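You operate a simulated robot arm through the tools that you are given. There is no shell and no other tool.

You run a simulated robot arm. Do the job below in one go: nothing can be reset, and whatever is moved stays where it is left.

## Task
Put things in order on the top of the folding table. At the end: the black post stands where the grey rolled sock stood; the salt jar stands on top of the orange soup can; the orange post stands where the white tissue packet (marked "TISSUES") stood; the grey rolled sock stands on top of the yellow soap dish; the white tissue packet stands where the black post stood; whatever was shut is shut again. Leave all else as you found it, and nothing knocked over.

It is judged by the outcome, as a careful person would: the job done as asked, and still so three seconds after it is handed in. It fails if anything else is knocked over, pushed out of place, dropped, spilled or broken.

## Robot
A 7-joint arm with a two-finger parallel gripper, fixed in place. Base frame: the origin is at the foot of the arm, x ahead of it, y to its left, z up; the work surface is at about z = 0. Units: m, degrees, N and s.
With the tool pointing down near the work surface it reaches from about 0.22 to 0.58 m from the base axis. Its first joint turns from -66.0 to 66.0 degrees. Payload 2.5 kg.
Tool frame: the origin (TCP) lies between the finger pads and is the grasp point; the fingertips stand 0.023 m ahead of it; z points along the fingers, y is the line along which they close. Largest opening 0.094 m; finger width 0.038, thickness 0.01; the body of the gripper, 0.054 by 0.096 m, starts 0.039 m behind the TCP.
Orientation is that of the tool frame in the base frame, as [roll, pitch, yaw] about the fixed x, y, z axes, in that order (R = Rz(yaw) Ry(pitch) Rx(roll)). With the fingers straight down and closing along the base's y, the tool's x points along the base's -x, its y along +y and its z along -z.

## Interface
- The arm moves only by the tool drive_tool. Its arguments are lists of equal length, an entry for each row: "claw": the gripper command, from -1 (shut) to 1 (fully open), values between in proportion; "dp": the shift along the base's x, y, z in m, a list of three; "angular": the turn, a rotation vector about the base's x, y, z in degrees, a list of three. In form: {"claw": [claw, ...], "dp": [[tx, ty, tz], ...], "angular": [[rx, ry, rz], ...]}. A call has 1 to 20 rows; each row shifts and turns the commanded pose from where the row before left it. Rows are played at 5 a second. More than 0.05 m and 8.6 degrees between two rows, or a gripper value outside its range, and nothing of the call is played. Where a pose cannot be reached the arm comes as near as it can. A force on the tool above 40 N (or 10 N above the force at the start of the call, whichever is more), or a blocked arm, ends the call early, and 0.2 s more pass. The fingers move at their own pace (about 0.108 m/s each) and stop on an object; they squeeze with about 37 N. The grip force told is the motor's: it shows also when the fingers shut on nothing. Time passes only in rows, and 0.2 s behind the last, so rows that do not move let the fingers close. The reply holds the time, the measured pose of the TCP, the force on the tool along the base axes, the opening and the grip force, in the units named above and with some noise, with the torque about the TCP (base axes, N m) and any sound that the robot's microphone picked up.
- Cameras (640 x 400 px; columns grow to the right, rows downward): "scene" is fixed at [0.1168, -0.4058, 0.5453]; the picture's right is [0.85, -0.52, 0.00], its down [-0.29, -0.48, -0.82] and it looks along [0.43, 0.70, -0.57] (base axes); focal length 257 px, centre (320, 200). "wrist" rides on the gripper at [0.086, 0.016, -0.075] in the tool frame; the picture's right is [-0.18, 0.98, 0.00], its down [-0.58, -0.11, -0.81] and it looks along [-0.79, -0.15, 0.59] (tool axes); focal length 243 px, centre (320, 200). There is no depth. A picture from a camera that has moved, and an enlarged one, comes with that camera's place and axes in the base frame and with its lens.
- snapshot(camera): a new picture of that camera. No time passes.
- enlarge(camera, box): a new picture of the part [left, top, right, bottom] of that camera's present view, enlarged. No time passes.
- close_job(): hands the job in; it is judged then, once.

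Nothing tells you positions but the pictures and the camera data. Unless the task says otherwise, let go and move clear before handing in.

The tools are called after "Emit:" as a command line: name --argument value ..., lists and objects as JSON in quotes. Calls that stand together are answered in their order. drive_tool: Moves the arm, as the interface text tells. Its arguments: {"type":"object","properties":{"claw":{"type":"array","items":{"type":"number"}},"dp":{"type":"array","items":{"type":"array","items":{"type":"number"}}},"angular":{"type":"array","items":{"type":"array","items":{"type":"number"}}}},"required":["claw","dp","angular"]} The other tools are called the same way: snapshot (camera) takes a picture; enlarge (camera, box) takes an enlarged picture of a part of a camera's view; close_job () hands the job in.

At the start:

```text
t: 0.0
ee_pos: [0.4377, 0.0106, 0.3196]
tcp_rot: [180.0, 0.0, 179.9]
contact_force: [-0.4, 0.4, -0.6]
ft_torque: [-0.02, 0.01, -0.01]
finger_gap: 0.0941
gripper_force: 0.1
```

scene: 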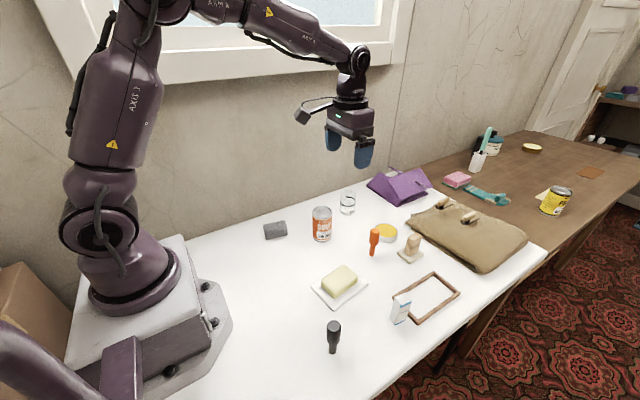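
wrist: 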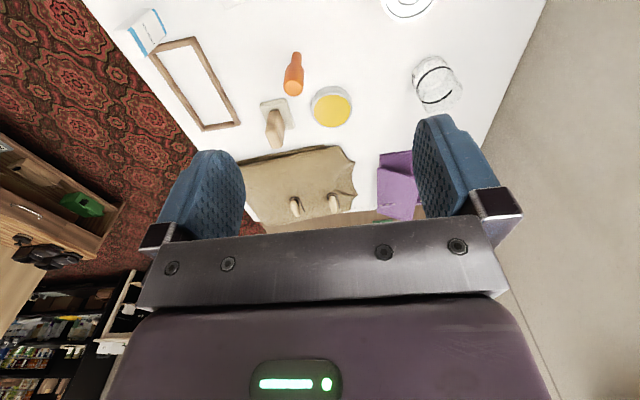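

I see the table with a grey sock, an orange soup can, a glass jar, a yellow-lidded item, an orange post, a black post, a tissue packet, and a yellow item on a white dish. I'll look closer before moving.

Emit:
enlarge --camera "scene" --box '[240, 170, 400, 270]'

Emit:
enlarge --camera "scene" --box '[340, 200, 500, 300]'

Emit:
enlarge --camera "scene" --box '[290, 255, 482, 375]'

Emit:
enlarge --camera "scene" --box '[420, 110, 640, 250]'

Emit:
enlarge --camera "wrist" --box '[80, 0, 500, 260]'

```text
4.00 times, centred on (320, 220) of scene
camera zoom: at [0.1168, -0.4058, 0.5453], right [0.85, -0.52, 0.0], down [-0.29, -0.48, -0.82], along [0.43, 0.7, -0.57], focal length 1027 px, centre (320, 120)
```

zoom: 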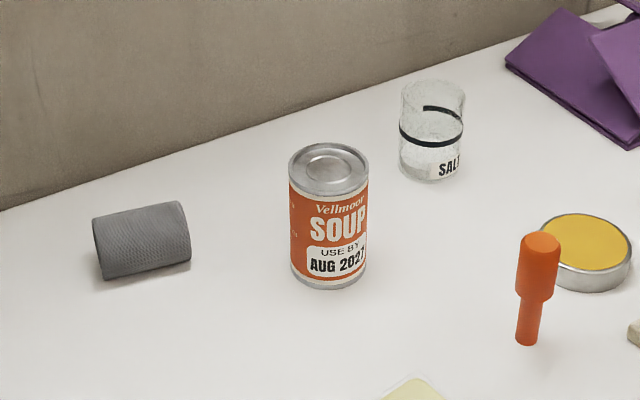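

```text
4.00 times, centred on (420, 250) of scene
camera zoom: at [0.1168, -0.4058, 0.5453], right [0.85, -0.52, 0.0], down [-0.29, -0.48, -0.82], along [0.43, 0.7, -0.57], focal length 1027 px, centre (-80, 0)
```

zoom: 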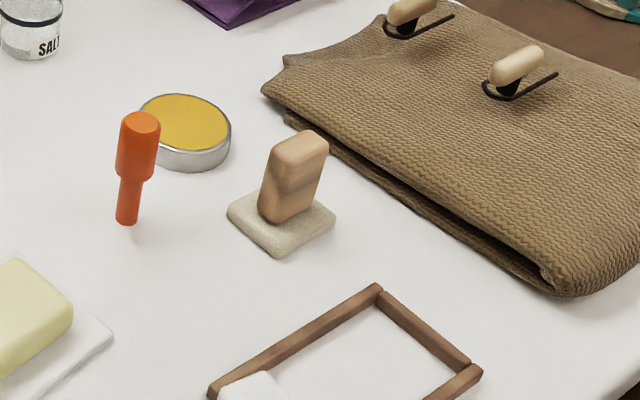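

```text
3.33 times, centred on (386, 315) of scene
camera zoom: at [0.1168, -0.4058, 0.5453], right [0.85, -0.52, 0.0], down [-0.29, -0.48, -0.82], along [0.43, 0.7, -0.57], focal length 856 px, centre (100, -183)
```

zoom: 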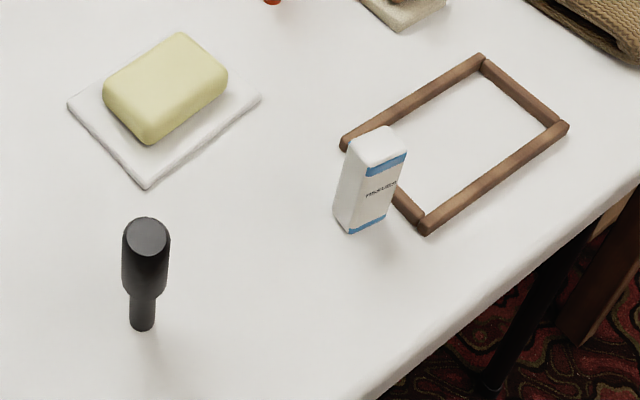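

```text
2.86 times, centred on (530, 180) of scene
camera zoom: at [0.1168, -0.4058, 0.5453], right [0.85, -0.52, 0.0], down [-0.29, -0.48, -0.82], along [0.43, 0.7, -0.57], focal length 733 px, centre (-280, 257)
```

zoom: 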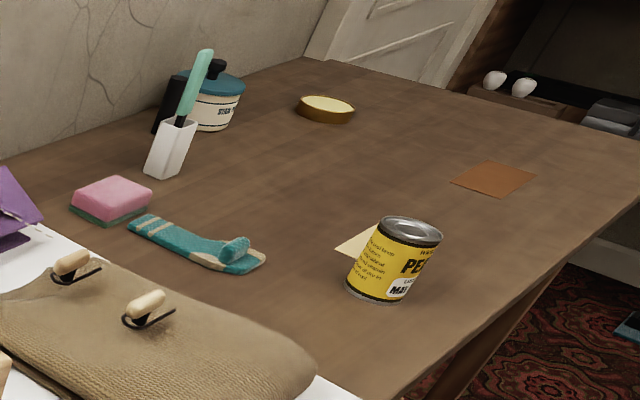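

```text
1.52 times, centred on (290, 130) of wrist
camera zoom: at [0.3495, 0.0255, 0.3946], right [0.18, 0.98, 0.0], down [0.58, -0.11, 0.81], along [0.79, -0.15, -0.59], focal length 370 px, centre (366, 307)
```

zoom: 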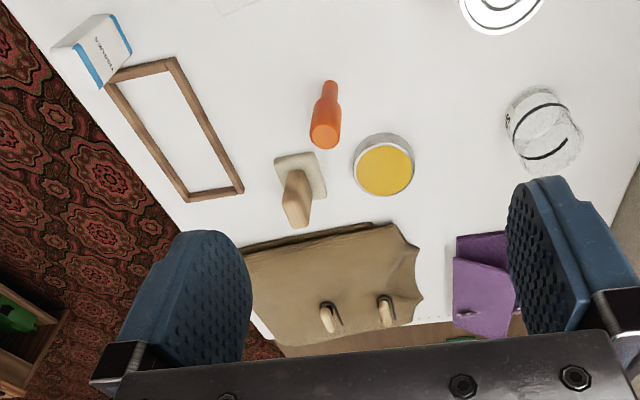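

The grey sock lies near (0.31, 0.18), the black post near (0.27, -0.20), the tissues near (0.43, -0.22), the orange post near (0.51, -0.04), the can near (0.43, 0.095) and the jar near (0.57, 0.16). The yellow soap on its white dish is near (0.366, -0.088). I'll move above the sock to look from the wrist and refine these.

Emit:
enlarge --camera "scene" --box '[370, 215, 402, 235]'

Emit:
drive_tool --claw '[1, 1, 1, 1, 1, 1, 1]' --dp '[[-0.02, 0.026, -0.02], [-0.02, 0.026, -0.02], [-0.02, 0.026, -0.02], [-0.02, 0.026, -0.02], [-0.02, 0.026, -0.02], [-0.02, 0.026, -0.02], [0, 0, 0]]' --angular '[[0, 0, -2.3], [0, 0, -2.3], [0, 0, -2.3], [0, 0, -2.3], [0, 0, -2.3], [0, 0, -2], [0, 0, 0]]'

Emit:
snapshot --camera "wrist"

Emit:
snapshot --camera "scene"

```text
16.00 times, centred on (386, 225) of scene
camera zoom: at [0.1168, -0.4058, 0.5453], right [0.85, -0.52, 0.0], down [-0.29, -0.48, -0.82], along [0.43, 0.7, -0.57], focal length 4106 px, centre (-736, -200)
```

zoom: 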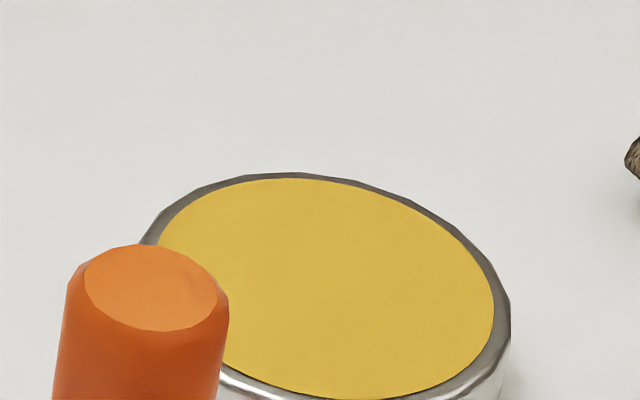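

```text
t: 1.6
ee_pos: [0.3162, 0.167, 0.2015]
tcp_rot: [-179.9, 0.0, 166.4]
contact_force: [0.7, 0.4, -0.2]
ft_torque: [-0.01, 0.01, 0.02]
finger_gap: 0.0937
gripper_force: 0.2
```

```text
taken
camera wrist: at [0.2352, 0.2029, 0.2758], right [0.41, 0.91, 0.0], down [0.54, -0.24, 0.81], along [0.74, -0.33, -0.59], focal length 243 px, centre (320, 200)
```

wrist: 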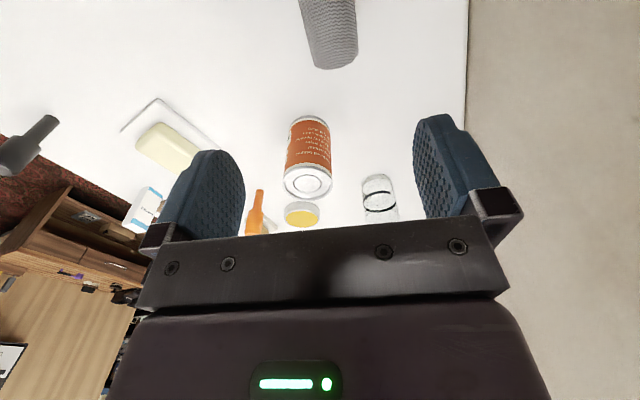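

```text
taken
```

scene: 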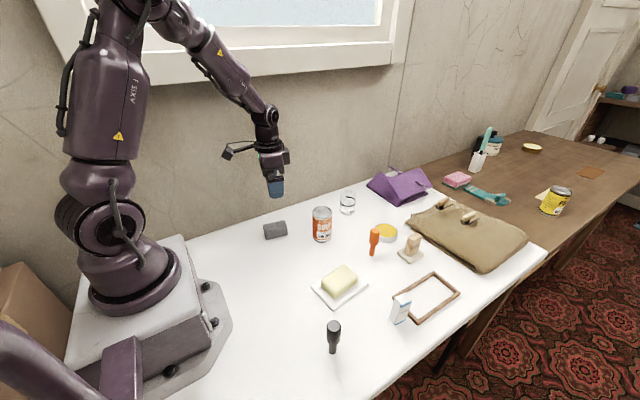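

The wrist view agrees with the scene: the sock is centred near (0.313, 0.178) with its axis at about -13°. The gripper is aligned, so I'll go down, grip the sock and lift it.

Emit:
drive_tool --claw '[1, 1, 1, 1, 1, 1, 1]' --dp '[[-0.003, 0.011, -0.03], [0, 0, -0.04], [0, 0, -0.035], [0, 0, -0.03], [0, 0, -0.02], [0, 0, -0.015], [0, 0, 0]]' --angular '[[0, 0, 0], [0, 0, 0], [0, 0, 0], [0, 0, 0], [0, 0, 0], [0, 0, 0], [0, 0, 0]]'

Emit:
snapshot --camera "wrist"

Emit:
enlarge --camera "scene" --box '[220, 170, 348, 250]'

```text
t: 3.2
ee_pos: [0.3143, 0.1764, 0.0287]
tcp_rot: [-180.0, 0.0, 166.5]
contact_force: [1.2, 1.3, 0.1]
ft_torque: [0.01, 0.0, -0.01]
finger_gap: 0.0942
gripper_force: 0.1
```

```text
taken
camera wrist: at [0.233, 0.2125, 0.1047], right [0.41, 0.91, 0.0], down [0.54, -0.24, 0.81], along [0.74, -0.33, -0.59], focal length 243 px, centre (320, 200)
```

wrist: 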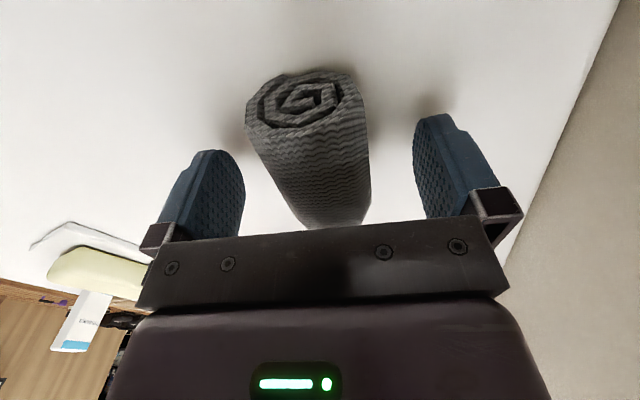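

```text
5.00 times, centred on (284, 210) of scene
camera zoom: at [0.1168, -0.4058, 0.5453], right [0.85, -0.52, 0.0], down [-0.29, -0.48, -0.82], along [0.43, 0.7, -0.57], focal length 1283 px, centre (500, 150)
```

zoom: 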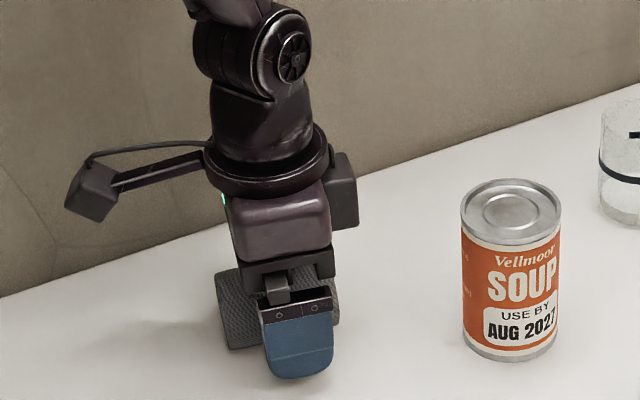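

The fingers straddle the sock with its near end around x = 0.278, so it is centred between them. I'll close and lift.

Emit:
drive_tool --claw '[-1, -1, -1, -1, -1]' --dp '[[0, 0, 0], [0, 0, 0], [0, 0, 0], [0, 0, 0], [0, 0, 0]]' --angular '[[0, 0, 0], [0, 0, 0], [0, 0, 0], [0, 0, 0], [0, 0, 0]]'

Emit:
drive_tool --claw '[-1, -1, -1, -1, -1, -1]' --dp '[[0, 0, 0.015], [0, 0, 0.03], [0, 0, 0.04], [0, 0, 0.04], [0, 0, 0.03], [0, 0, 0]]' --angular '[[0, 0, 0], [0, 0, 0], [0, 0, 0], [0, 0, 0], [0, 0, 0], [0, 0, 0]]'

Emit:
snapshot --camera "wrist"

Emit:
enlarge --camera "scene" --box '[220, 130, 348, 250]'

```text
t: 4.4
ee_pos: [0.3138, 0.1762, 0.0295]
tcp_rot: [-179.9, -0.1, 166.6]
contact_force: [1.4, -0.2, -0.3]
ft_torque: [-0.04, -0.02, 0.01]
finger_gap: 0.0434
gripper_force: 36.6
```

```text
t: 5.8
ee_pos: [0.3119, 0.1766, 0.1848]
tcp_rot: [180.0, 0.0, 166.4]
contact_force: [0.1, 0.0, -1.3]
ft_torque: [-0.02, 0.02, 0.0]
finger_gap: 0.0434
gripper_force: 36.5
```

```text
taken
camera wrist: at [0.2313, 0.2124, 0.2588], right [0.41, 0.91, 0.0], down [0.54, -0.24, 0.81], along [0.74, -0.33, -0.59], focal length 243 px, centre (320, 200)
```

wrist: 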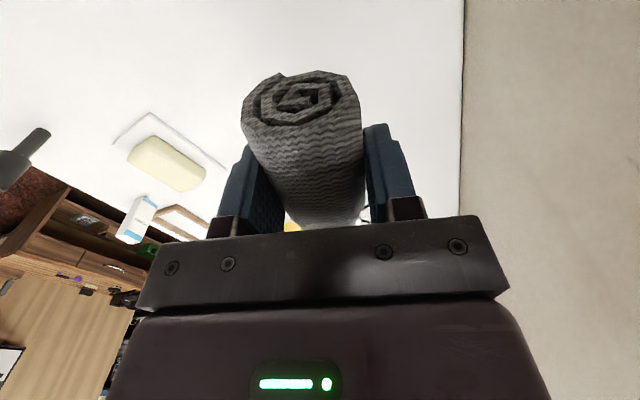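

```text
3.33 times, centred on (284, 190) of scene
camera zoom: at [0.1168, -0.4058, 0.5453], right [0.85, -0.52, 0.0], down [-0.29, -0.48, -0.82], along [0.43, 0.7, -0.57], focal length 856 px, centre (440, 233)
```

zoom: 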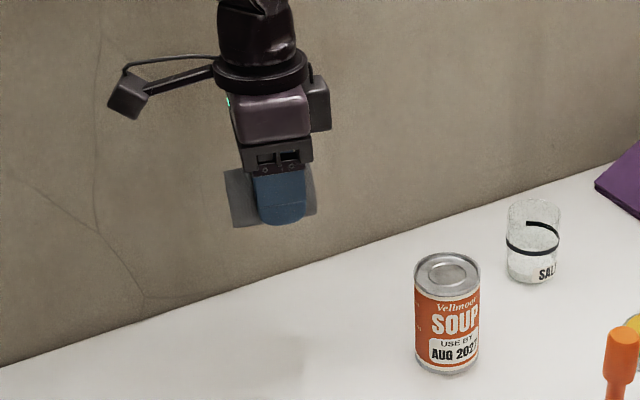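

The sock is held with a 43 mm grip. I'll turn it to match the soap's long axis and hover beside the soap dish to measure it better.

Emit:
drive_tool --claw '[-1, -1, -1, -1, -1, -1, -1]' --dp '[[0, -0.03, 0.003], [0, -0.03, 0.003], [0, -0.03, 0.003], [0, -0.03, 0.003], [0, -0.03, 0.003], [0, -0.03, 0.0], [0, 0, 0]]' --angular '[[0, 0, 3.8], [0, 0, 3.8], [0, 0, 3.8], [0, 0, 3.8], [0, 0, 3.8], [0, 0, 3.8], [0, 0, 0]]'

Emit:
snapshot --camera "wrist"

Emit:
snapshot --camera "scene"

Emit:
enlarge --camera "scene" --box '[300, 255, 380, 305]'

```text
t: 7.4
ee_pos: [0.3106, -0.0009, 0.2]
tcp_rot: [-180.0, 0.0, -170.7]
contact_force: [0.0, 0.4, -0.8]
ft_torque: [-0.02, -0.02, 0.0]
finger_gap: 0.0436
gripper_force: 37.1
```

```text
taken
camera wrist: at [0.2221, 0.0008, 0.2734], right [0.02, 1.0, 0.0], down [0.59, -0.01, 0.81], along [0.81, -0.02, -0.59], focal length 243 px, centre (320, 200)
```

wrist: 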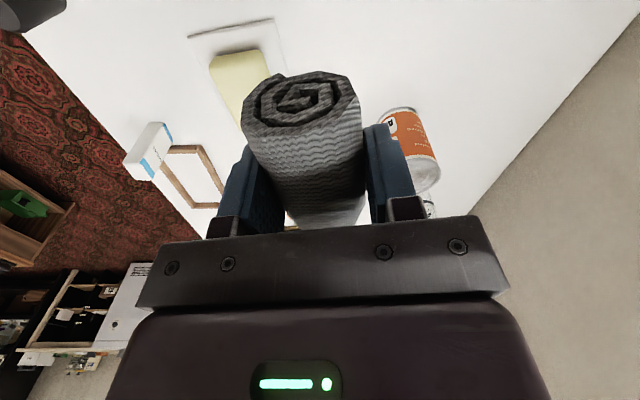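

```text
taken
```

scene: 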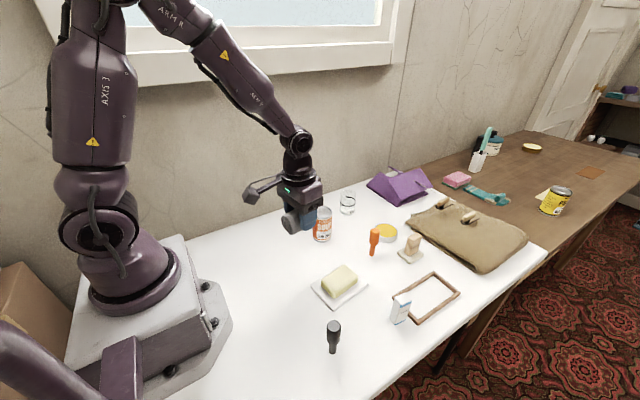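

```text
8.00 times, centred on (340, 280) of scene
camera zoom: at [0.1168, -0.4058, 0.5453], right [0.85, -0.52, 0.0], down [-0.29, -0.48, -0.82], along [0.43, 0.7, -0.57], focal length 2053 px, centre (160, -440)
```

zoom: 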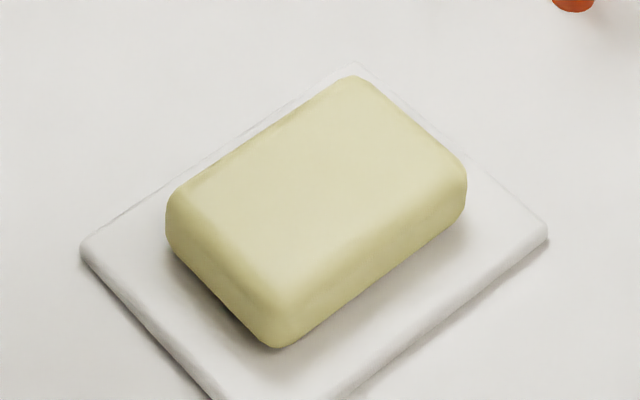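

The soap dish is centred near (0.370, -0.083), turned about 8°, and the soap's top is around z = 0.032. I'll carry the sock above it and come down most of the way.

Emit:
drive_tool --claw '[-1, -1, -1, -1, -1, -1, -1, -1]' --dp '[[0.02, -0.0272, -0.01], [0.02, -0.0272, -0.01], [0.0195, -0.0272, -0.01], [0, 0, -0.03], [0, 0, -0.03], [0, 0, -0.02], [0, 0, -0.01], [0, 0, 0]]' --angular '[[0, 0, -0.3], [0, 0, -0.3], [0, 0, 0], [0, 0, 0], [0, 0, 0], [0, 0, 0], [0, 0, 0], [0, 0, 0]]'

Emit:
enlarge --camera "scene" --box '[276, 225, 404, 305]'

Emit:
snapshot --camera "wrist"

```text
t: 9.2
ee_pos: [0.3747, -0.0853, 0.079]
tcp_rot: [180.0, 0.0, -171.3]
contact_force: [0.8, -0.2, -0.5]
ft_torque: [0.01, 0.0, -0.01]
finger_gap: 0.0437
gripper_force: 36.9
```

```text
5.00 times, centred on (340, 265) of scene
camera zoom: at [0.1168, -0.4058, 0.5453], right [0.85, -0.52, 0.0], down [-0.29, -0.48, -0.82], along [0.43, 0.7, -0.57], focal length 1283 px, centre (220, -125)
```

zoom: 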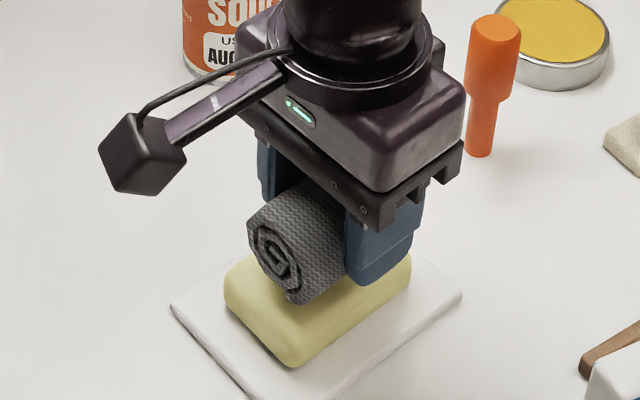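

```text
taken
camera wrist: at [0.2855, -0.082, 0.1542], right [0.03, 1.0, 0.0], down [0.59, -0.02, 0.81], along [0.81, -0.03, -0.59], focal length 243 px, centre (320, 200)
```

wrist: 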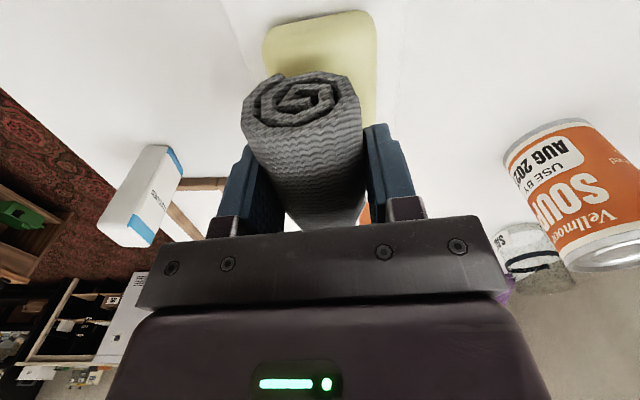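

The sock hangs over the soap, slightly toward -y by about 5 mm. I'll correct that and lower in small steps while watching the force.

Emit:
drive_tool --claw '[-1, -1, -1, -1, -1]' --dp '[[-0.004, 0.005, 0], [0, 0, -0.005], [0, 0, -0.005], [0, 0, -0.004], [0, 0, 0]]' --angular '[[0, 0, 0], [0, 0, 0], [0, 0, 0], [0, 0, 0], [0, 0, 0]]'

Emit:
enlarge --camera "scene" --box '[308, 245, 388, 295]'

```text
t: 10.4
ee_pos: [0.3693, -0.0808, 0.0668]
tcp_rot: [-180.0, 0.0, -171.4]
contact_force: [-0.6, -0.2, -0.5]
ft_torque: [-0.03, 0.0, -0.01]
finger_gap: 0.0435
gripper_force: 37.3
```

```text
8.00 times, centred on (348, 270) of scene
camera zoom: at [0.1168, -0.4058, 0.5453], right [0.85, -0.52, 0.0], down [-0.29, -0.48, -0.82], along [0.43, 0.7, -0.57], focal length 2053 px, centre (96, -360)
```

zoom: 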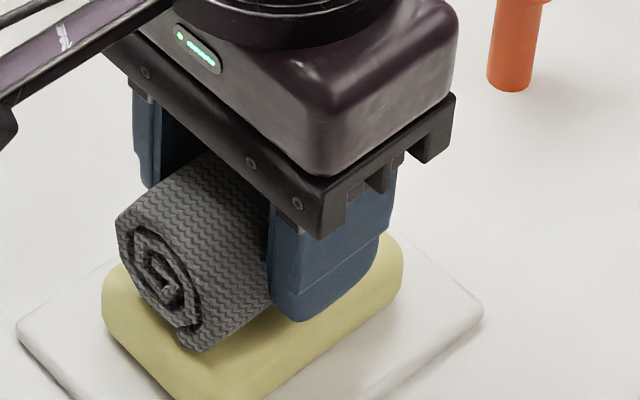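

The sock is a few millimetres above the soap. I'll keep lowering in 2 mm steps until the force shows contact.

Emit:
drive_tool --claw '[-1, -1, -1]' --dp '[[0, 0, -0.002], [0, 0, -0.002], [0, 0, 0]]' --angular '[[0, 0, 0], [0, 0, 0], [0, 0, 0]]'

```text
t: 11.1
ee_pos: [0.3698, -0.079, 0.0637]
tcp_rot: [-179.9, -0.1, -171.4]
contact_force: [-4.0, 0.3, 8.2]
ft_torque: [0.08, -0.11, 0.0]
finger_gap: 0.0436
gripper_force: 37.2
stopped in row 3: the force on the tool passed its limit at 42 N (the readings are from after the stop); the commanded pose is now the measured one
```

The sock now rests on the soap with about 8 N of contact force. I'll open slightly and check that it stays put.

Emit:
drive_tool --claw '[-0.05, 0.1, 0.3, 0.4, 0.4]' --dp '[[0, 0, 0], [0, 0, 0], [0, 0, 0], [0, 0, 0], [0, 0, 0]]' --angular '[[0, 0, 0], [0, 0, 0], [0, 0, 0], [0, 0, 0], [0, 0, 0]]'

Emit:
enlarge --camera "scene" --box '[308, 245, 388, 295]'

Emit:
snapshot --camera "wrist"

```text
t: 12.3
ee_pos: [0.3701, -0.0792, 0.064]
tcp_rot: [180.0, -0.1, -171.4]
contact_force: [0.2, 0.0, -0.8]
ft_torque: [0.02, 0.03, -0.02]
finger_gap: 0.0657
gripper_force: 0.0
```

```text
8.00 times, centred on (348, 270) of scene
camera zoom: at [0.1168, -0.4058, 0.5453], right [0.85, -0.52, 0.0], down [-0.29, -0.48, -0.82], along [0.43, 0.7, -0.57], focal length 2053 px, centre (96, -360)
```

zoom: 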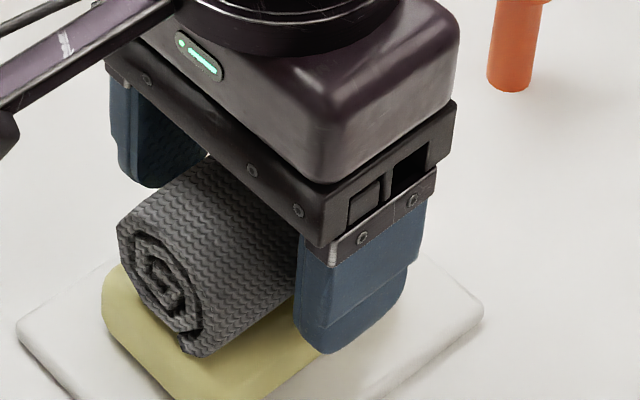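

```text
taken
camera wrist: at [0.2812, -0.0773, 0.1385], right [0.04, 1.0, 0.0], down [0.59, -0.02, 0.81], along [0.81, -0.03, -0.59], focal length 243 px, centre (320, 200)
```

wrist: 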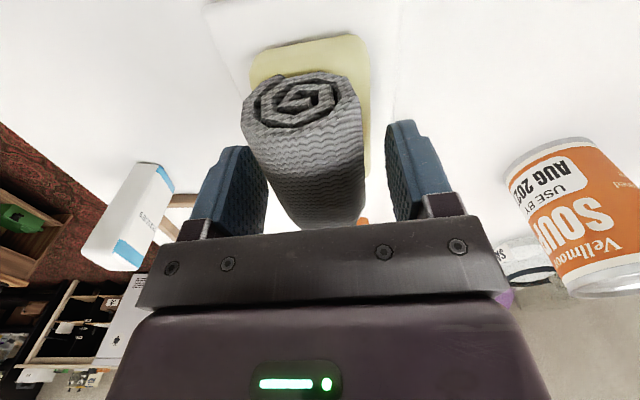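

The sock sits steadily on the soap. I'll lift clear and move to above the black post for a closer look.

Emit:
drive_tool --claw '[0.4, 0.4, 0.4, 0.4, 0.4, 0.4, 0.4, 0.4, 0.4, 0.4]' --dp '[[0, 0, 0.01], [0, 0, 0.03], [0, 0, 0.04], [0, 0, 0.04], [-0.02, -0.025, 0.01], [-0.02, -0.025, 0], [-0.02, -0.025, 0], [-0.02, -0.025, 0], [-0.02, -0.023, 0], [0, 0, 0]]' --angular '[[0, 0, 0], [0, 0, 0], [0, 0, 0], [0, 0, 0], [0, 0, -2], [0, 0, -2], [0, 0, -2], [0, 0, -2], [0, 0, -0.6], [0, 0, 0]]'

Emit:
snapshot --camera "wrist"

Emit:
snapshot --camera "scene"

Emit:
enlarge --camera "scene" --box '[308, 245, 388, 295]'

```text
t: 14.5
ee_pos: [0.2702, -0.2025, 0.1927]
tcp_rot: [180.0, -0.1, 180.0]
contact_force: [0.5, 0.0, 0.6]
ft_torque: [0.02, 0.0, 0.0]
finger_gap: 0.0659
gripper_force: 0.0
```

```text
taken
camera wrist: at [0.1822, -0.1871, 0.2691], right [0.18, 0.98, 0.0], down [0.58, -0.11, 0.81], along [0.79, -0.15, -0.59], focal length 243 px, centre (320, 200)
```

wrist: 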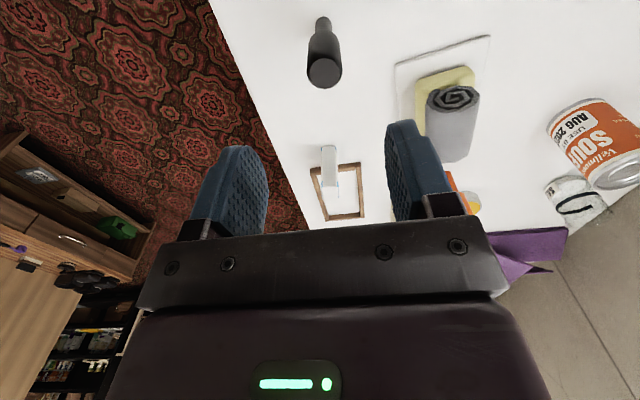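

```text
taken
```

scene: 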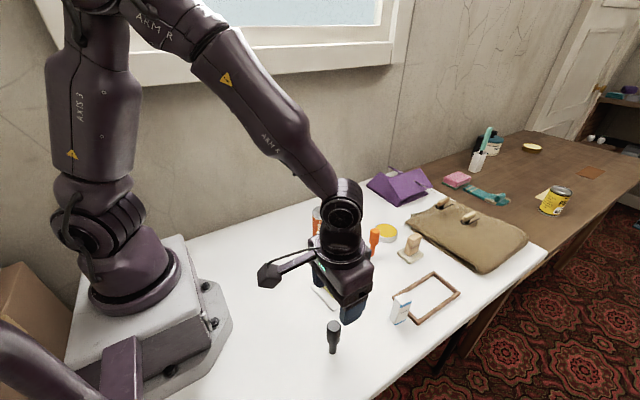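

```text
8.00 times, centred on (348, 270) of scene
camera zoom: at [0.1168, -0.4058, 0.5453], right [0.85, -0.52, 0.0], down [-0.29, -0.48, -0.82], along [0.43, 0.7, -0.57], focal length 2053 px, centre (96, -360)
```

zoom: 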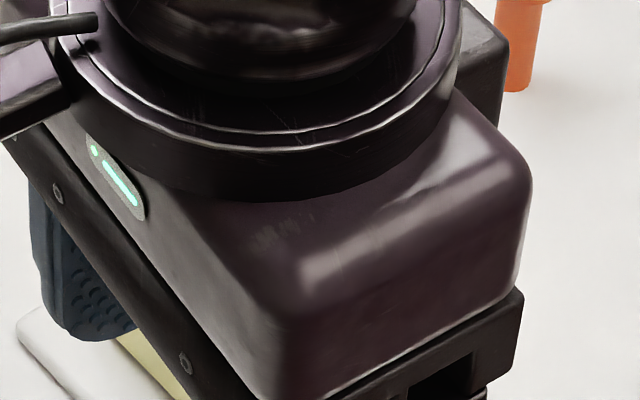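

The black post's base reads near (0.267, -0.201) from both cameras and its head is about 25 mm wide. I'll go down around the head and grip it at about z = 0.068.

Emit:
drive_tool --claw '[0.4, 0.4, 0.4, 0.4, 0.4]' --dp '[[-0.002, 0.002, -0.04], [0, 0, -0.04], [0, 0, -0.03], [0, 0, -0.015], [0, 0, 0]]' --angular '[[0, 0, 0], [0, 0, 0], [0, 0, 0], [0, 0, 0], [0, 0, 0]]'

Emit:
snapshot --camera "wrist"

Emit:
enlarge --camera "scene" --box '[270, 260, 430, 360]'

```text
t: 15.7
ee_pos: [0.2662, -0.2047, 0.0688]
tcp_rot: [-179.9, 0.0, 180.0]
contact_force: [-0.4, -0.5, 0.6]
ft_torque: [0.01, 0.02, -0.02]
finger_gap: 0.0656
gripper_force: 0.1
```

```text
taken
camera wrist: at [0.1798, -0.1878, 0.1431], right [0.18, 0.98, 0.0], down [0.58, -0.11, 0.81], along [0.79, -0.15, -0.59], focal length 243 px, centre (320, 200)
```

wrist: 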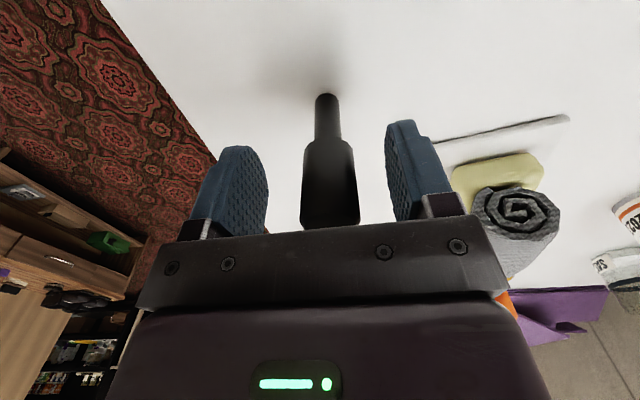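

```text
4.00 times, centred on (350, 310) of scene
camera zoom: at [0.1168, -0.4058, 0.5453], right [0.85, -0.52, 0.0], down [-0.29, -0.48, -0.82], along [0.43, 0.7, -0.57], focal length 1027 px, centre (200, -240)
```

zoom: 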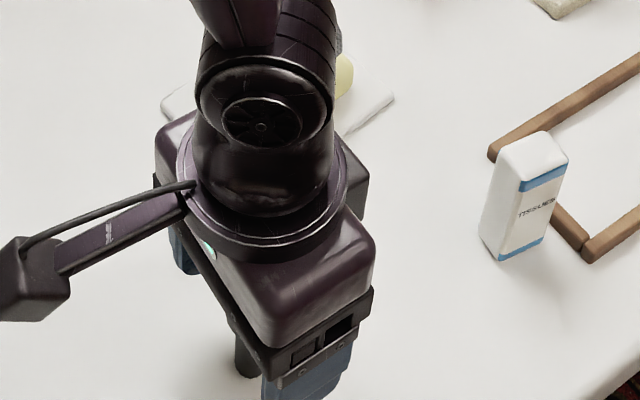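

The post is centred between the fingers. I'll close on it and lift.

Emit:
drive_tool --claw '[0.1, -0.2, -0.35, -1, -1, -1]' --dp '[[0, 0.001, 0], [0, 0, 0], [0, 0, 0], [0, 0, 0], [0, 0, 0], [0, 0, 0]]' --angular '[[0, 0, 0], [0, 0, 0], [0, 0, 0], [0, 0, 0], [0, 0, 0], [0, 0, 0]]'

Emit:
drive_tool --claw '[-1, -1, -1, -1, -1, -1]' --dp '[[0, 0, 0.01], [0, 0, 0.03], [0, 0, 0.04], [0, 0, 0.04], [0, 0, 0.03], [0, 0, 0]]' --angular '[[0, 0, 0], [0, 0, 0], [0, 0, 0], [0, 0, 0], [0, 0, 0], [0, 0, 0]]'

Emit:
snapshot --camera "wrist"

Emit:
snapshot --camera "scene"

```text
t: 17.1
ee_pos: [0.2663, -0.2022, 0.0683]
tcp_rot: [179.9, -0.1, 180.0]
contact_force: [-0.2, -0.1, 0.3]
ft_torque: [-0.03, 0.0, -0.01]
finger_gap: 0.0252
gripper_force: 37.0
```

```text
t: 18.5
ee_pos: [0.2686, -0.2006, 0.2212]
tcp_rot: [-179.9, -0.2, 180.0]
contact_force: [0.3, -0.2, -0.5]
ft_torque: [-0.03, 0.0, 0.01]
finger_gap: 0.0251
gripper_force: 37.0
```

```text
taken
camera wrist: at [0.1814, -0.1841, 0.296], right [0.18, 0.98, 0.0], down [0.58, -0.11, 0.81], along [0.79, -0.15, -0.59], focal length 243 px, centre (320, 200)
```

wrist: 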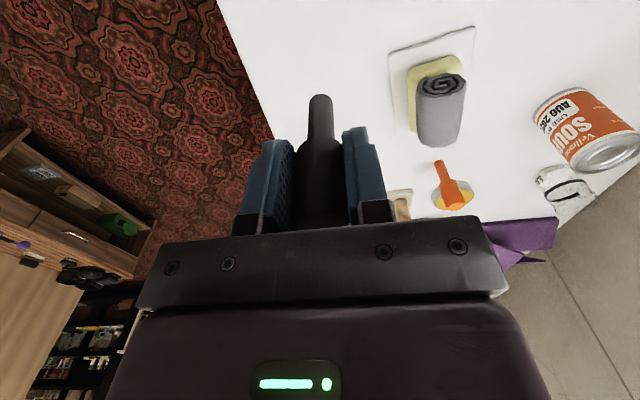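

```text
taken
```

scene: 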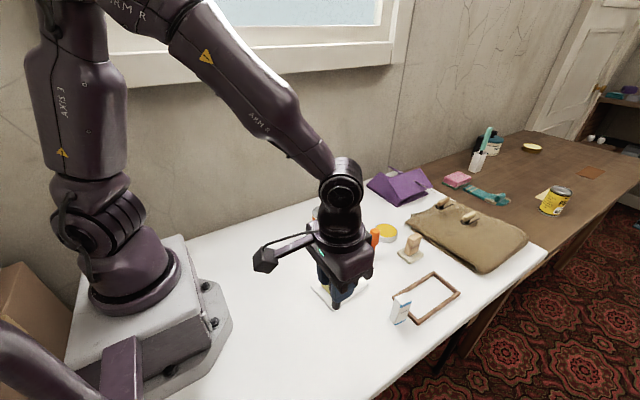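

The black post is held, and it was standing at about (0.267, -0.202). I'll carry it across at height to the sock's old spot (0.313, 0.177).

Emit:
drive_tool --claw '[-1, -1, -1, -1, -1, -1, -1, -1, -1, -1, -1, -1, -1, -1, -1]' --dp '[[0.0045, 0.038, 0], [0.0045, 0.038, 0], [0.0045, 0.038, 0], [0.0045, 0.038, 0], [0.0045, 0.038, 0], [0.0045, 0.038, 0], [0.0045, 0.038, 0], [0.0045, 0.038, 0], [0.0045, 0.038, 0], [0.0045, 0.037, 0], [0, 0, -0.04], [0, 0, -0.04], [0, 0, -0.04], [0, 0, -0.02], [0, 0, 0]]' --angular '[[0, 0, 0], [0, 0, 0], [0, 0, 0], [0, 0, 0], [0, 0, 0], [0, 0, 0], [0, 0, 0], [0, 0, 0], [0, 0, 0], [0, 0, 0], [0, 0, 0], [0, 0, 0], [0, 0, 0], [0, 0, 0], [0, 0, 0]]'

Emit:
snapshot --camera "wrist"

Emit:
enlarge --camera "scene" --box '[220, 170, 348, 250]'

Emit:
enlarge --camera "scene" --box '[308, 245, 388, 295]'

```text
t: 21.7
ee_pos: [0.3136, 0.1782, 0.0757]
tcp_rot: [180.0, 0.0, 179.9]
contact_force: [-0.6, -0.4, -0.1]
ft_torque: [0.02, 0.02, -0.01]
finger_gap: 0.0253
gripper_force: 37.1
```

```text
taken
camera wrist: at [0.2264, 0.1939, 0.1501], right [0.18, 0.98, 0.0], down [0.58, -0.11, 0.81], along [0.79, -0.15, -0.59], focal length 243 px, centre (320, 200)
```

wrist: 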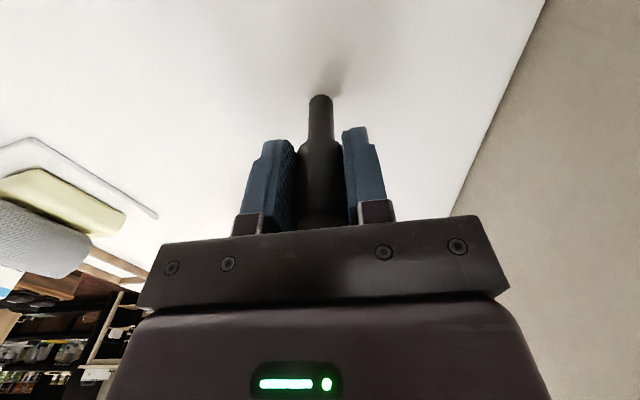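

```text
5.00 times, centred on (284, 210) of scene
camera zoom: at [0.1168, -0.4058, 0.5453], right [0.85, -0.52, 0.0], down [-0.29, -0.48, -0.82], along [0.43, 0.7, -0.57], focal length 1283 px, centre (500, 150)
```

zoom: 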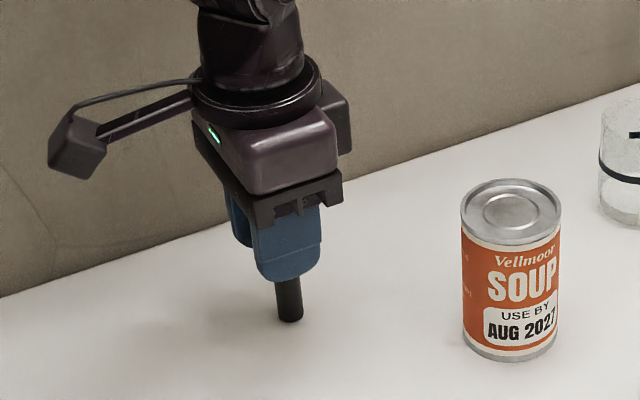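

```text
8.00 times, centred on (348, 270) of scene
camera zoom: at [0.1168, -0.4058, 0.5453], right [0.85, -0.52, 0.0], down [-0.29, -0.48, -0.82], along [0.43, 0.7, -0.57], focal length 2053 px, centre (96, -360)
```

zoom: 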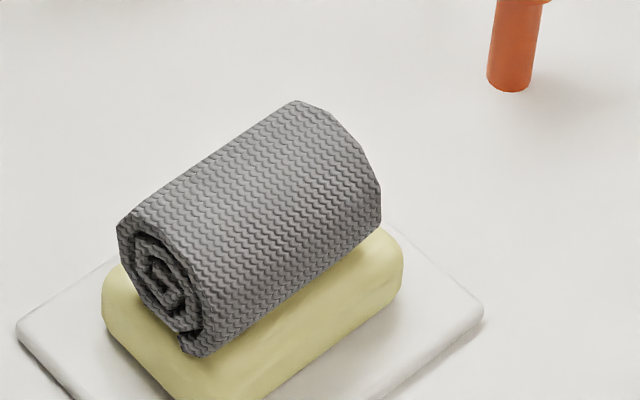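

The sock is resting stably on the soap. The post is about 7 mm above the table at the sock's old place, so I'll lower it slowly.

Emit:
drive_tool --claw '[-1, -1, -1, -1, -1]' --dp '[[0, 0, -0.003], [0, 0, -0.002], [0, 0, -0.001], [0, 0, -0.001], [0, 0, 0]]' --angular '[[0, 0, 0], [0, 0, 0], [0, 0, 0], [0, 0, 0], [0, 0, 0]]'

```text
t: 22.9
ee_pos: [0.3129, 0.1779, 0.0705]
tcp_rot: [-180.0, -0.2, -180.0]
contact_force: [-0.5, -0.3, -1.0]
ft_torque: [0.01, 0.0, 0.01]
finger_gap: 0.0249
gripper_force: 37.2
```

Emit:
drive_tool --claw '[-1, -1, -1]' --dp '[[0, 0, -0.001], [0, 0, -0.001], [0, 0, 0]]' --angular '[[0, 0, 0], [0, 0, 0], [0, 0, 0]]'

Emit:
enlarge --camera "scene" --box '[244, 200, 324, 250]'

```text
t: 23.7
ee_pos: [0.3134, 0.1778, 0.069]
tcp_rot: [-180.0, -0.1, 179.9]
contact_force: [-2.3, -0.8, 6.3]
ft_torque: [-0.07, 0.11, 0.0]
finger_gap: 0.0246
gripper_force: 37.0
```

```text
8.00 times, centred on (284, 225) of scene
camera zoom: at [0.1168, -0.4058, 0.5453], right [0.85, -0.52, 0.0], down [-0.29, -0.48, -0.82], along [0.43, 0.7, -0.57], focal length 2053 px, centre (608, 0)
```

zoom: 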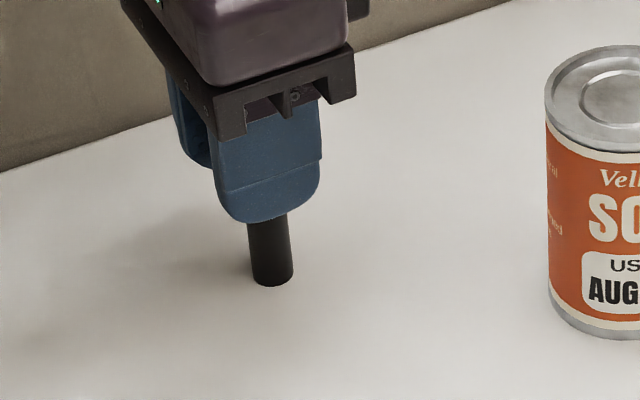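

The force rose to 6 N, so the post is standing on the table. I'll open the fingers and rise.

Emit:
drive_tool --claw '[-0.45, -0.35, -0.2, 0.1, 0.4, 0.4]' --dp '[[0, 0, 0], [0, 0, 0], [0, 0, 0], [0, 0, 0], [0, 0, 0], [0, 0, 0]]' --angular '[[0, 0, 0], [0, 0, 0], [0, 0, 0], [0, 0, 0], [0, 0, 0], [0, 0, 0]]'

Emit:
drive_tool --claw '[0.4, 0.4, 0.4, 0.4, 0.4]' --dp '[[0, 0, 0.01], [0, 0, 0.03], [0, 0, 0.04], [0, 0, 0.04], [0, 0, 0]]' --angular '[[0, 0, 0], [0, 0, 0], [0, 0, 0], [0, 0, 0], [0, 0, 0]]'

Emit:
snapshot --camera "wrist"

Emit:
snapshot --camera "scene"

Emit:
enlarge --camera "scene" --box '[360, 270, 440, 320]'

```text
t: 25.1
ee_pos: [0.3133, 0.178, 0.0696]
tcp_rot: [179.9, -0.1, -180.0]
contact_force: [-0.5, -0.3, -0.2]
ft_torque: [-0.01, -0.02, 0.0]
finger_gap: 0.066
gripper_force: 0.0
```

```text
t: 26.3
ee_pos: [0.3097, 0.1794, 0.1903]
tcp_rot: [180.0, -0.1, -179.9]
contact_force: [0.8, 0.5, 0.6]
ft_torque: [-0.01, 0.01, -0.02]
finger_gap: 0.0657
gripper_force: 0.1
```

```text
taken
camera wrist: at [0.223, 0.1959, 0.2666], right [0.18, 0.98, 0.0], down [0.58, -0.11, 0.81], along [0.79, -0.15, -0.59], focal length 243 px, centre (320, 200)
```

wrist: 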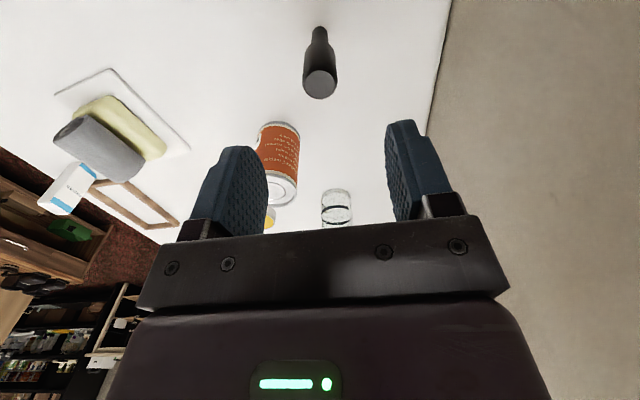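

```text
taken
```

scene: 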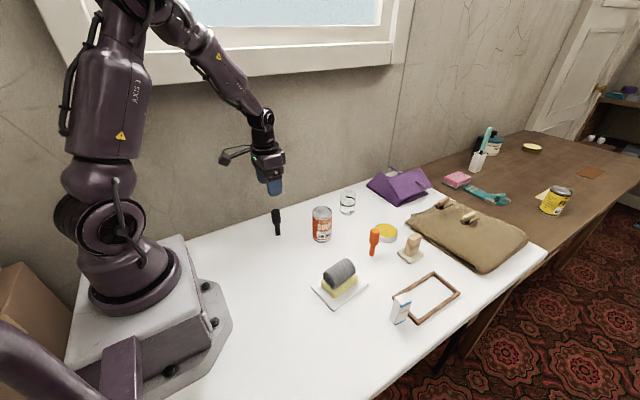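

```text
8.00 times, centred on (400, 295) of scene
camera zoom: at [0.1168, -0.4058, 0.5453], right [0.85, -0.52, 0.0], down [-0.29, -0.48, -0.82], along [0.43, 0.7, -0.57], focal length 2053 px, centre (-320, -560)
```

zoom: 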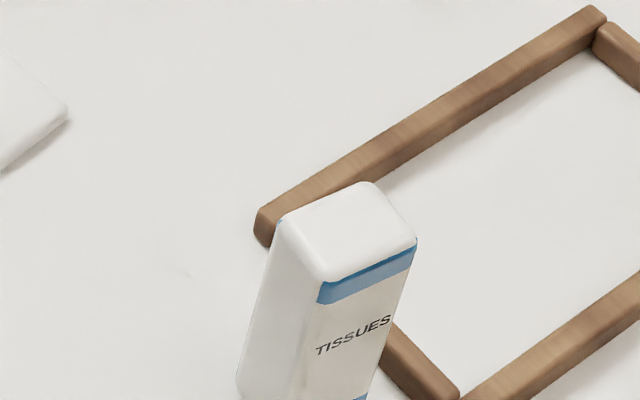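

The black post stands in the sock's old spot. The tissue packet is at about (0.433, -0.220), 75 mm high, thin side along y and turned about -8°, right beside the wooden frame. I'll hover over it.

Emit:
drive_tool --claw '[0.4, 0.4, 0.4, 0.4, 0.4, 0.4, 0.4, 0.4, 0.4, 0.4, 0.4, 0.4]' --dp '[[0.011, -0.0363, 0], [0.011, -0.0363, 0], [0.011, -0.0363, 0], [0.011, -0.0363, 0], [0.011, -0.0363, 0], [0.011, -0.0363, 0], [0.011, -0.0363, 0], [0.011, -0.0363, 0], [0.011, -0.0363, 0], [0.011, -0.0363, 0], [0.011, -0.0363, 0], [0, 0, 0]]' --angular '[[0, 0, 0], [0, 0, 0], [0, 0, 0], [0, 0, -1], [0, 0, -1], [0, 0, -1], [0, 0, -1], [0, 0, -1], [0, 0, -1], [0, 0, -1], [0, 0, -1], [0, 0, 0]]'

Emit:
snapshot --camera "wrist"

Emit:
snapshot --camera "scene"

```text
t: 28.9
ee_pos: [0.4345, -0.2207, 0.1881]
tcp_rot: [-180.0, -0.1, 172.0]
contact_force: [-0.3, -0.3, -0.6]
ft_torque: [0.0, -0.01, -0.02]
finger_gap: 0.0658
gripper_force: 0.0
```

```text
taken
camera wrist: at [0.3504, -0.1915, 0.263], right [0.32, 0.95, 0.0], down [0.56, -0.19, 0.81], along [0.76, -0.26, -0.59], focal length 243 px, centre (320, 200)
```

wrist: 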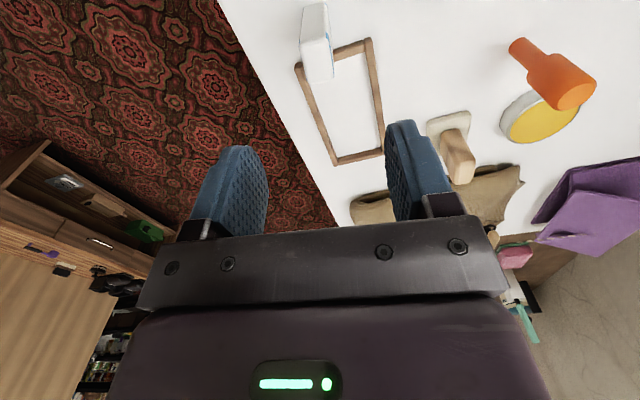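

```text
taken
```

scene: 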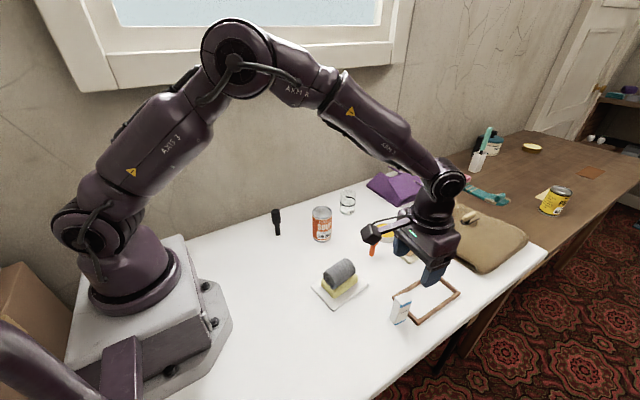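

Emit:
enlarge --camera "wrist" --box '[240, 0, 400, 100]'

```text
4.00 times, centred on (320, 50) of wrist
camera zoom: at [0.3504, -0.1915, 0.263], right [0.32, 0.95, 0.0], down [0.56, -0.19, 0.81], along [0.76, -0.26, -0.59], focal length 970 px, centre (320, 800)
```

zoom: 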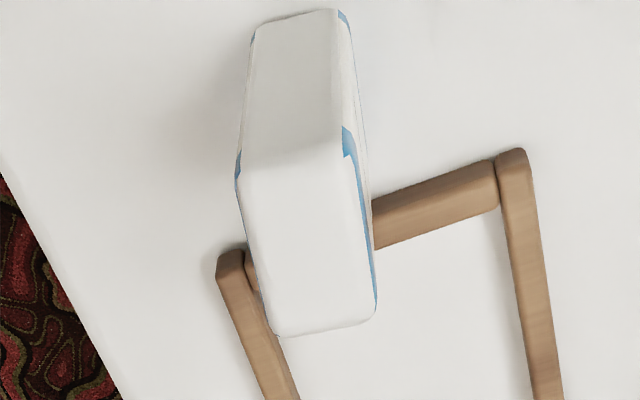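

Both cameras put the packet at about (0.431, -0.220), directly below the gripper. I'll go down and check the finger clearances before gripping.

Emit:
drive_tool --claw '[0.4, 0.4, 0.4, 0.4, 0.4, 0.4]' --dp '[[-0.002, 0, -0.04], [0, 0, -0.04], [0, 0, -0.03], [0, 0, -0.02], [0, 0, -0.011], [0, 0, 0]]' --angular '[[0, 0, 0], [0, 0, 0], [0, 0, 0], [0, 0, 0], [0, 0, 0], [0, 0, 0]]'

Emit:
snapshot --camera "wrist"

Emit:
enlarge --camera "scene" --box '[336, 250, 464, 330]'

```text
t: 30.3
ee_pos: [0.4328, -0.2197, 0.0483]
tcp_rot: [179.9, -0.1, 172.0]
contact_force: [0.4, 0.2, 0.2]
ft_torque: [0.0, 0.02, 0.01]
finger_gap: 0.0658
gripper_force: 0.1
```

```text
taken
camera wrist: at [0.3481, -0.1927, 0.122], right [0.32, 0.95, 0.0], down [0.56, -0.19, 0.81], along [0.76, -0.26, -0.59], focal length 243 px, centre (320, 200)
```

wrist: 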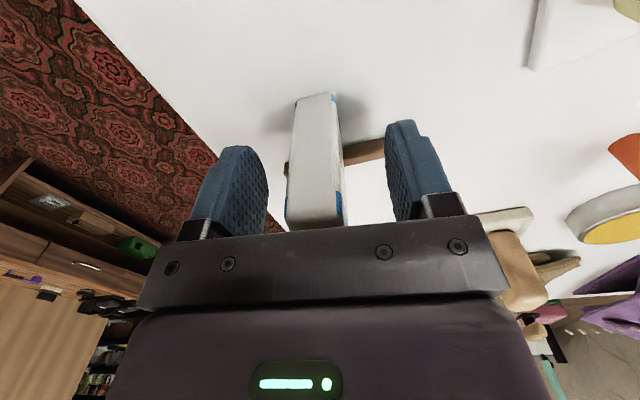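

```text
5.00 times, centred on (400, 290) of scene
camera zoom: at [0.1168, -0.4058, 0.5453], right [0.85, -0.52, 0.0], down [-0.29, -0.48, -0.82], along [0.43, 0.7, -0.57], focal length 1283 px, centre (-80, -250)
```

zoom: 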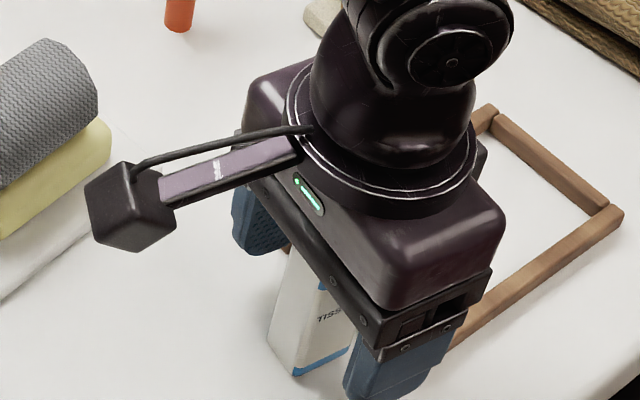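

The packet is about 3 mm toward -y from the fingers' middle. I'll shift, close gently and lift.

Emit:
drive_tool --claw '[0.2, -0.1, -0.3, -1, -1, -1]' --dp '[[0, -0.003, 0], [0, 0, 0], [0, 0, 0], [0, 0, 0], [0, 0, 0], [0, 0, 0]]' --angular '[[0, 0, 0], [0, 0, 0], [0, 0, 0], [0, 0, 0], [0, 0, 0], [0, 0, 0]]'

Emit:
drive_tool --claw '[-1, -1, -1, -1, -1, -1]' --dp '[[0, 0, 0.01], [0, 0, 0.03], [0, 0, 0.04], [0, 0, 0.04], [0, 0, 0.02], [0, 0, 0]]' --angular '[[0, 0, 0], [0, 0, 0], [0, 0, 0], [0, 0, 0], [0, 0, 0], [0, 0, 0]]'

Emit:
snapshot --camera "wrist"

Emit:
snapshot --camera "scene"

```text
t: 31.7
ee_pos: [0.4325, -0.2232, 0.0477]
tcp_rot: [-179.9, -0.1, 172.0]
contact_force: [-0.7, 0.7, 0.7]
ft_torque: [0.03, 0.02, -0.02]
finger_gap: 0.0213
gripper_force: 37.3
```

```text
t: 33.1
ee_pos: [0.4344, -0.2224, 0.189]
tcp_rot: [-180.0, -0.1, 172.0]
contact_force: [0.0, -0.1, -0.3]
ft_torque: [0.03, -0.03, -0.02]
finger_gap: 0.021
gripper_force: 37.0
```

```text
taken
camera wrist: at [0.35, -0.1942, 0.2638], right [0.32, 0.95, 0.0], down [0.56, -0.19, 0.81], along [0.76, -0.26, -0.59], focal length 243 px, centre (320, 200)
```

wrist: 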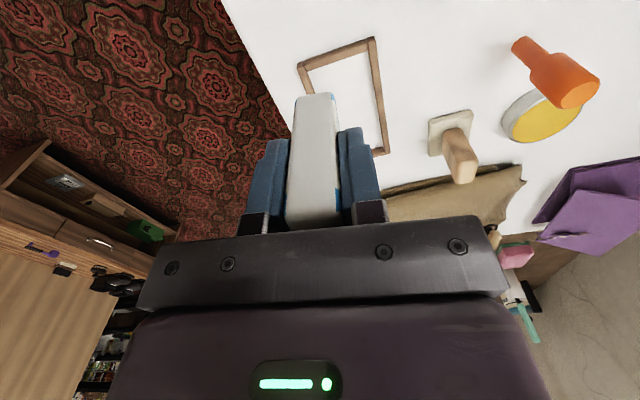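

```text
taken
```

scene: 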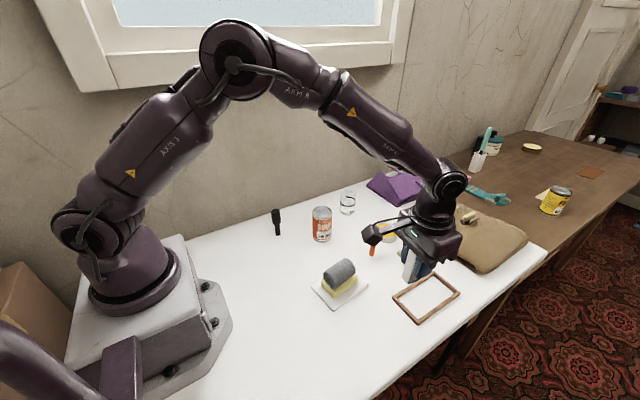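

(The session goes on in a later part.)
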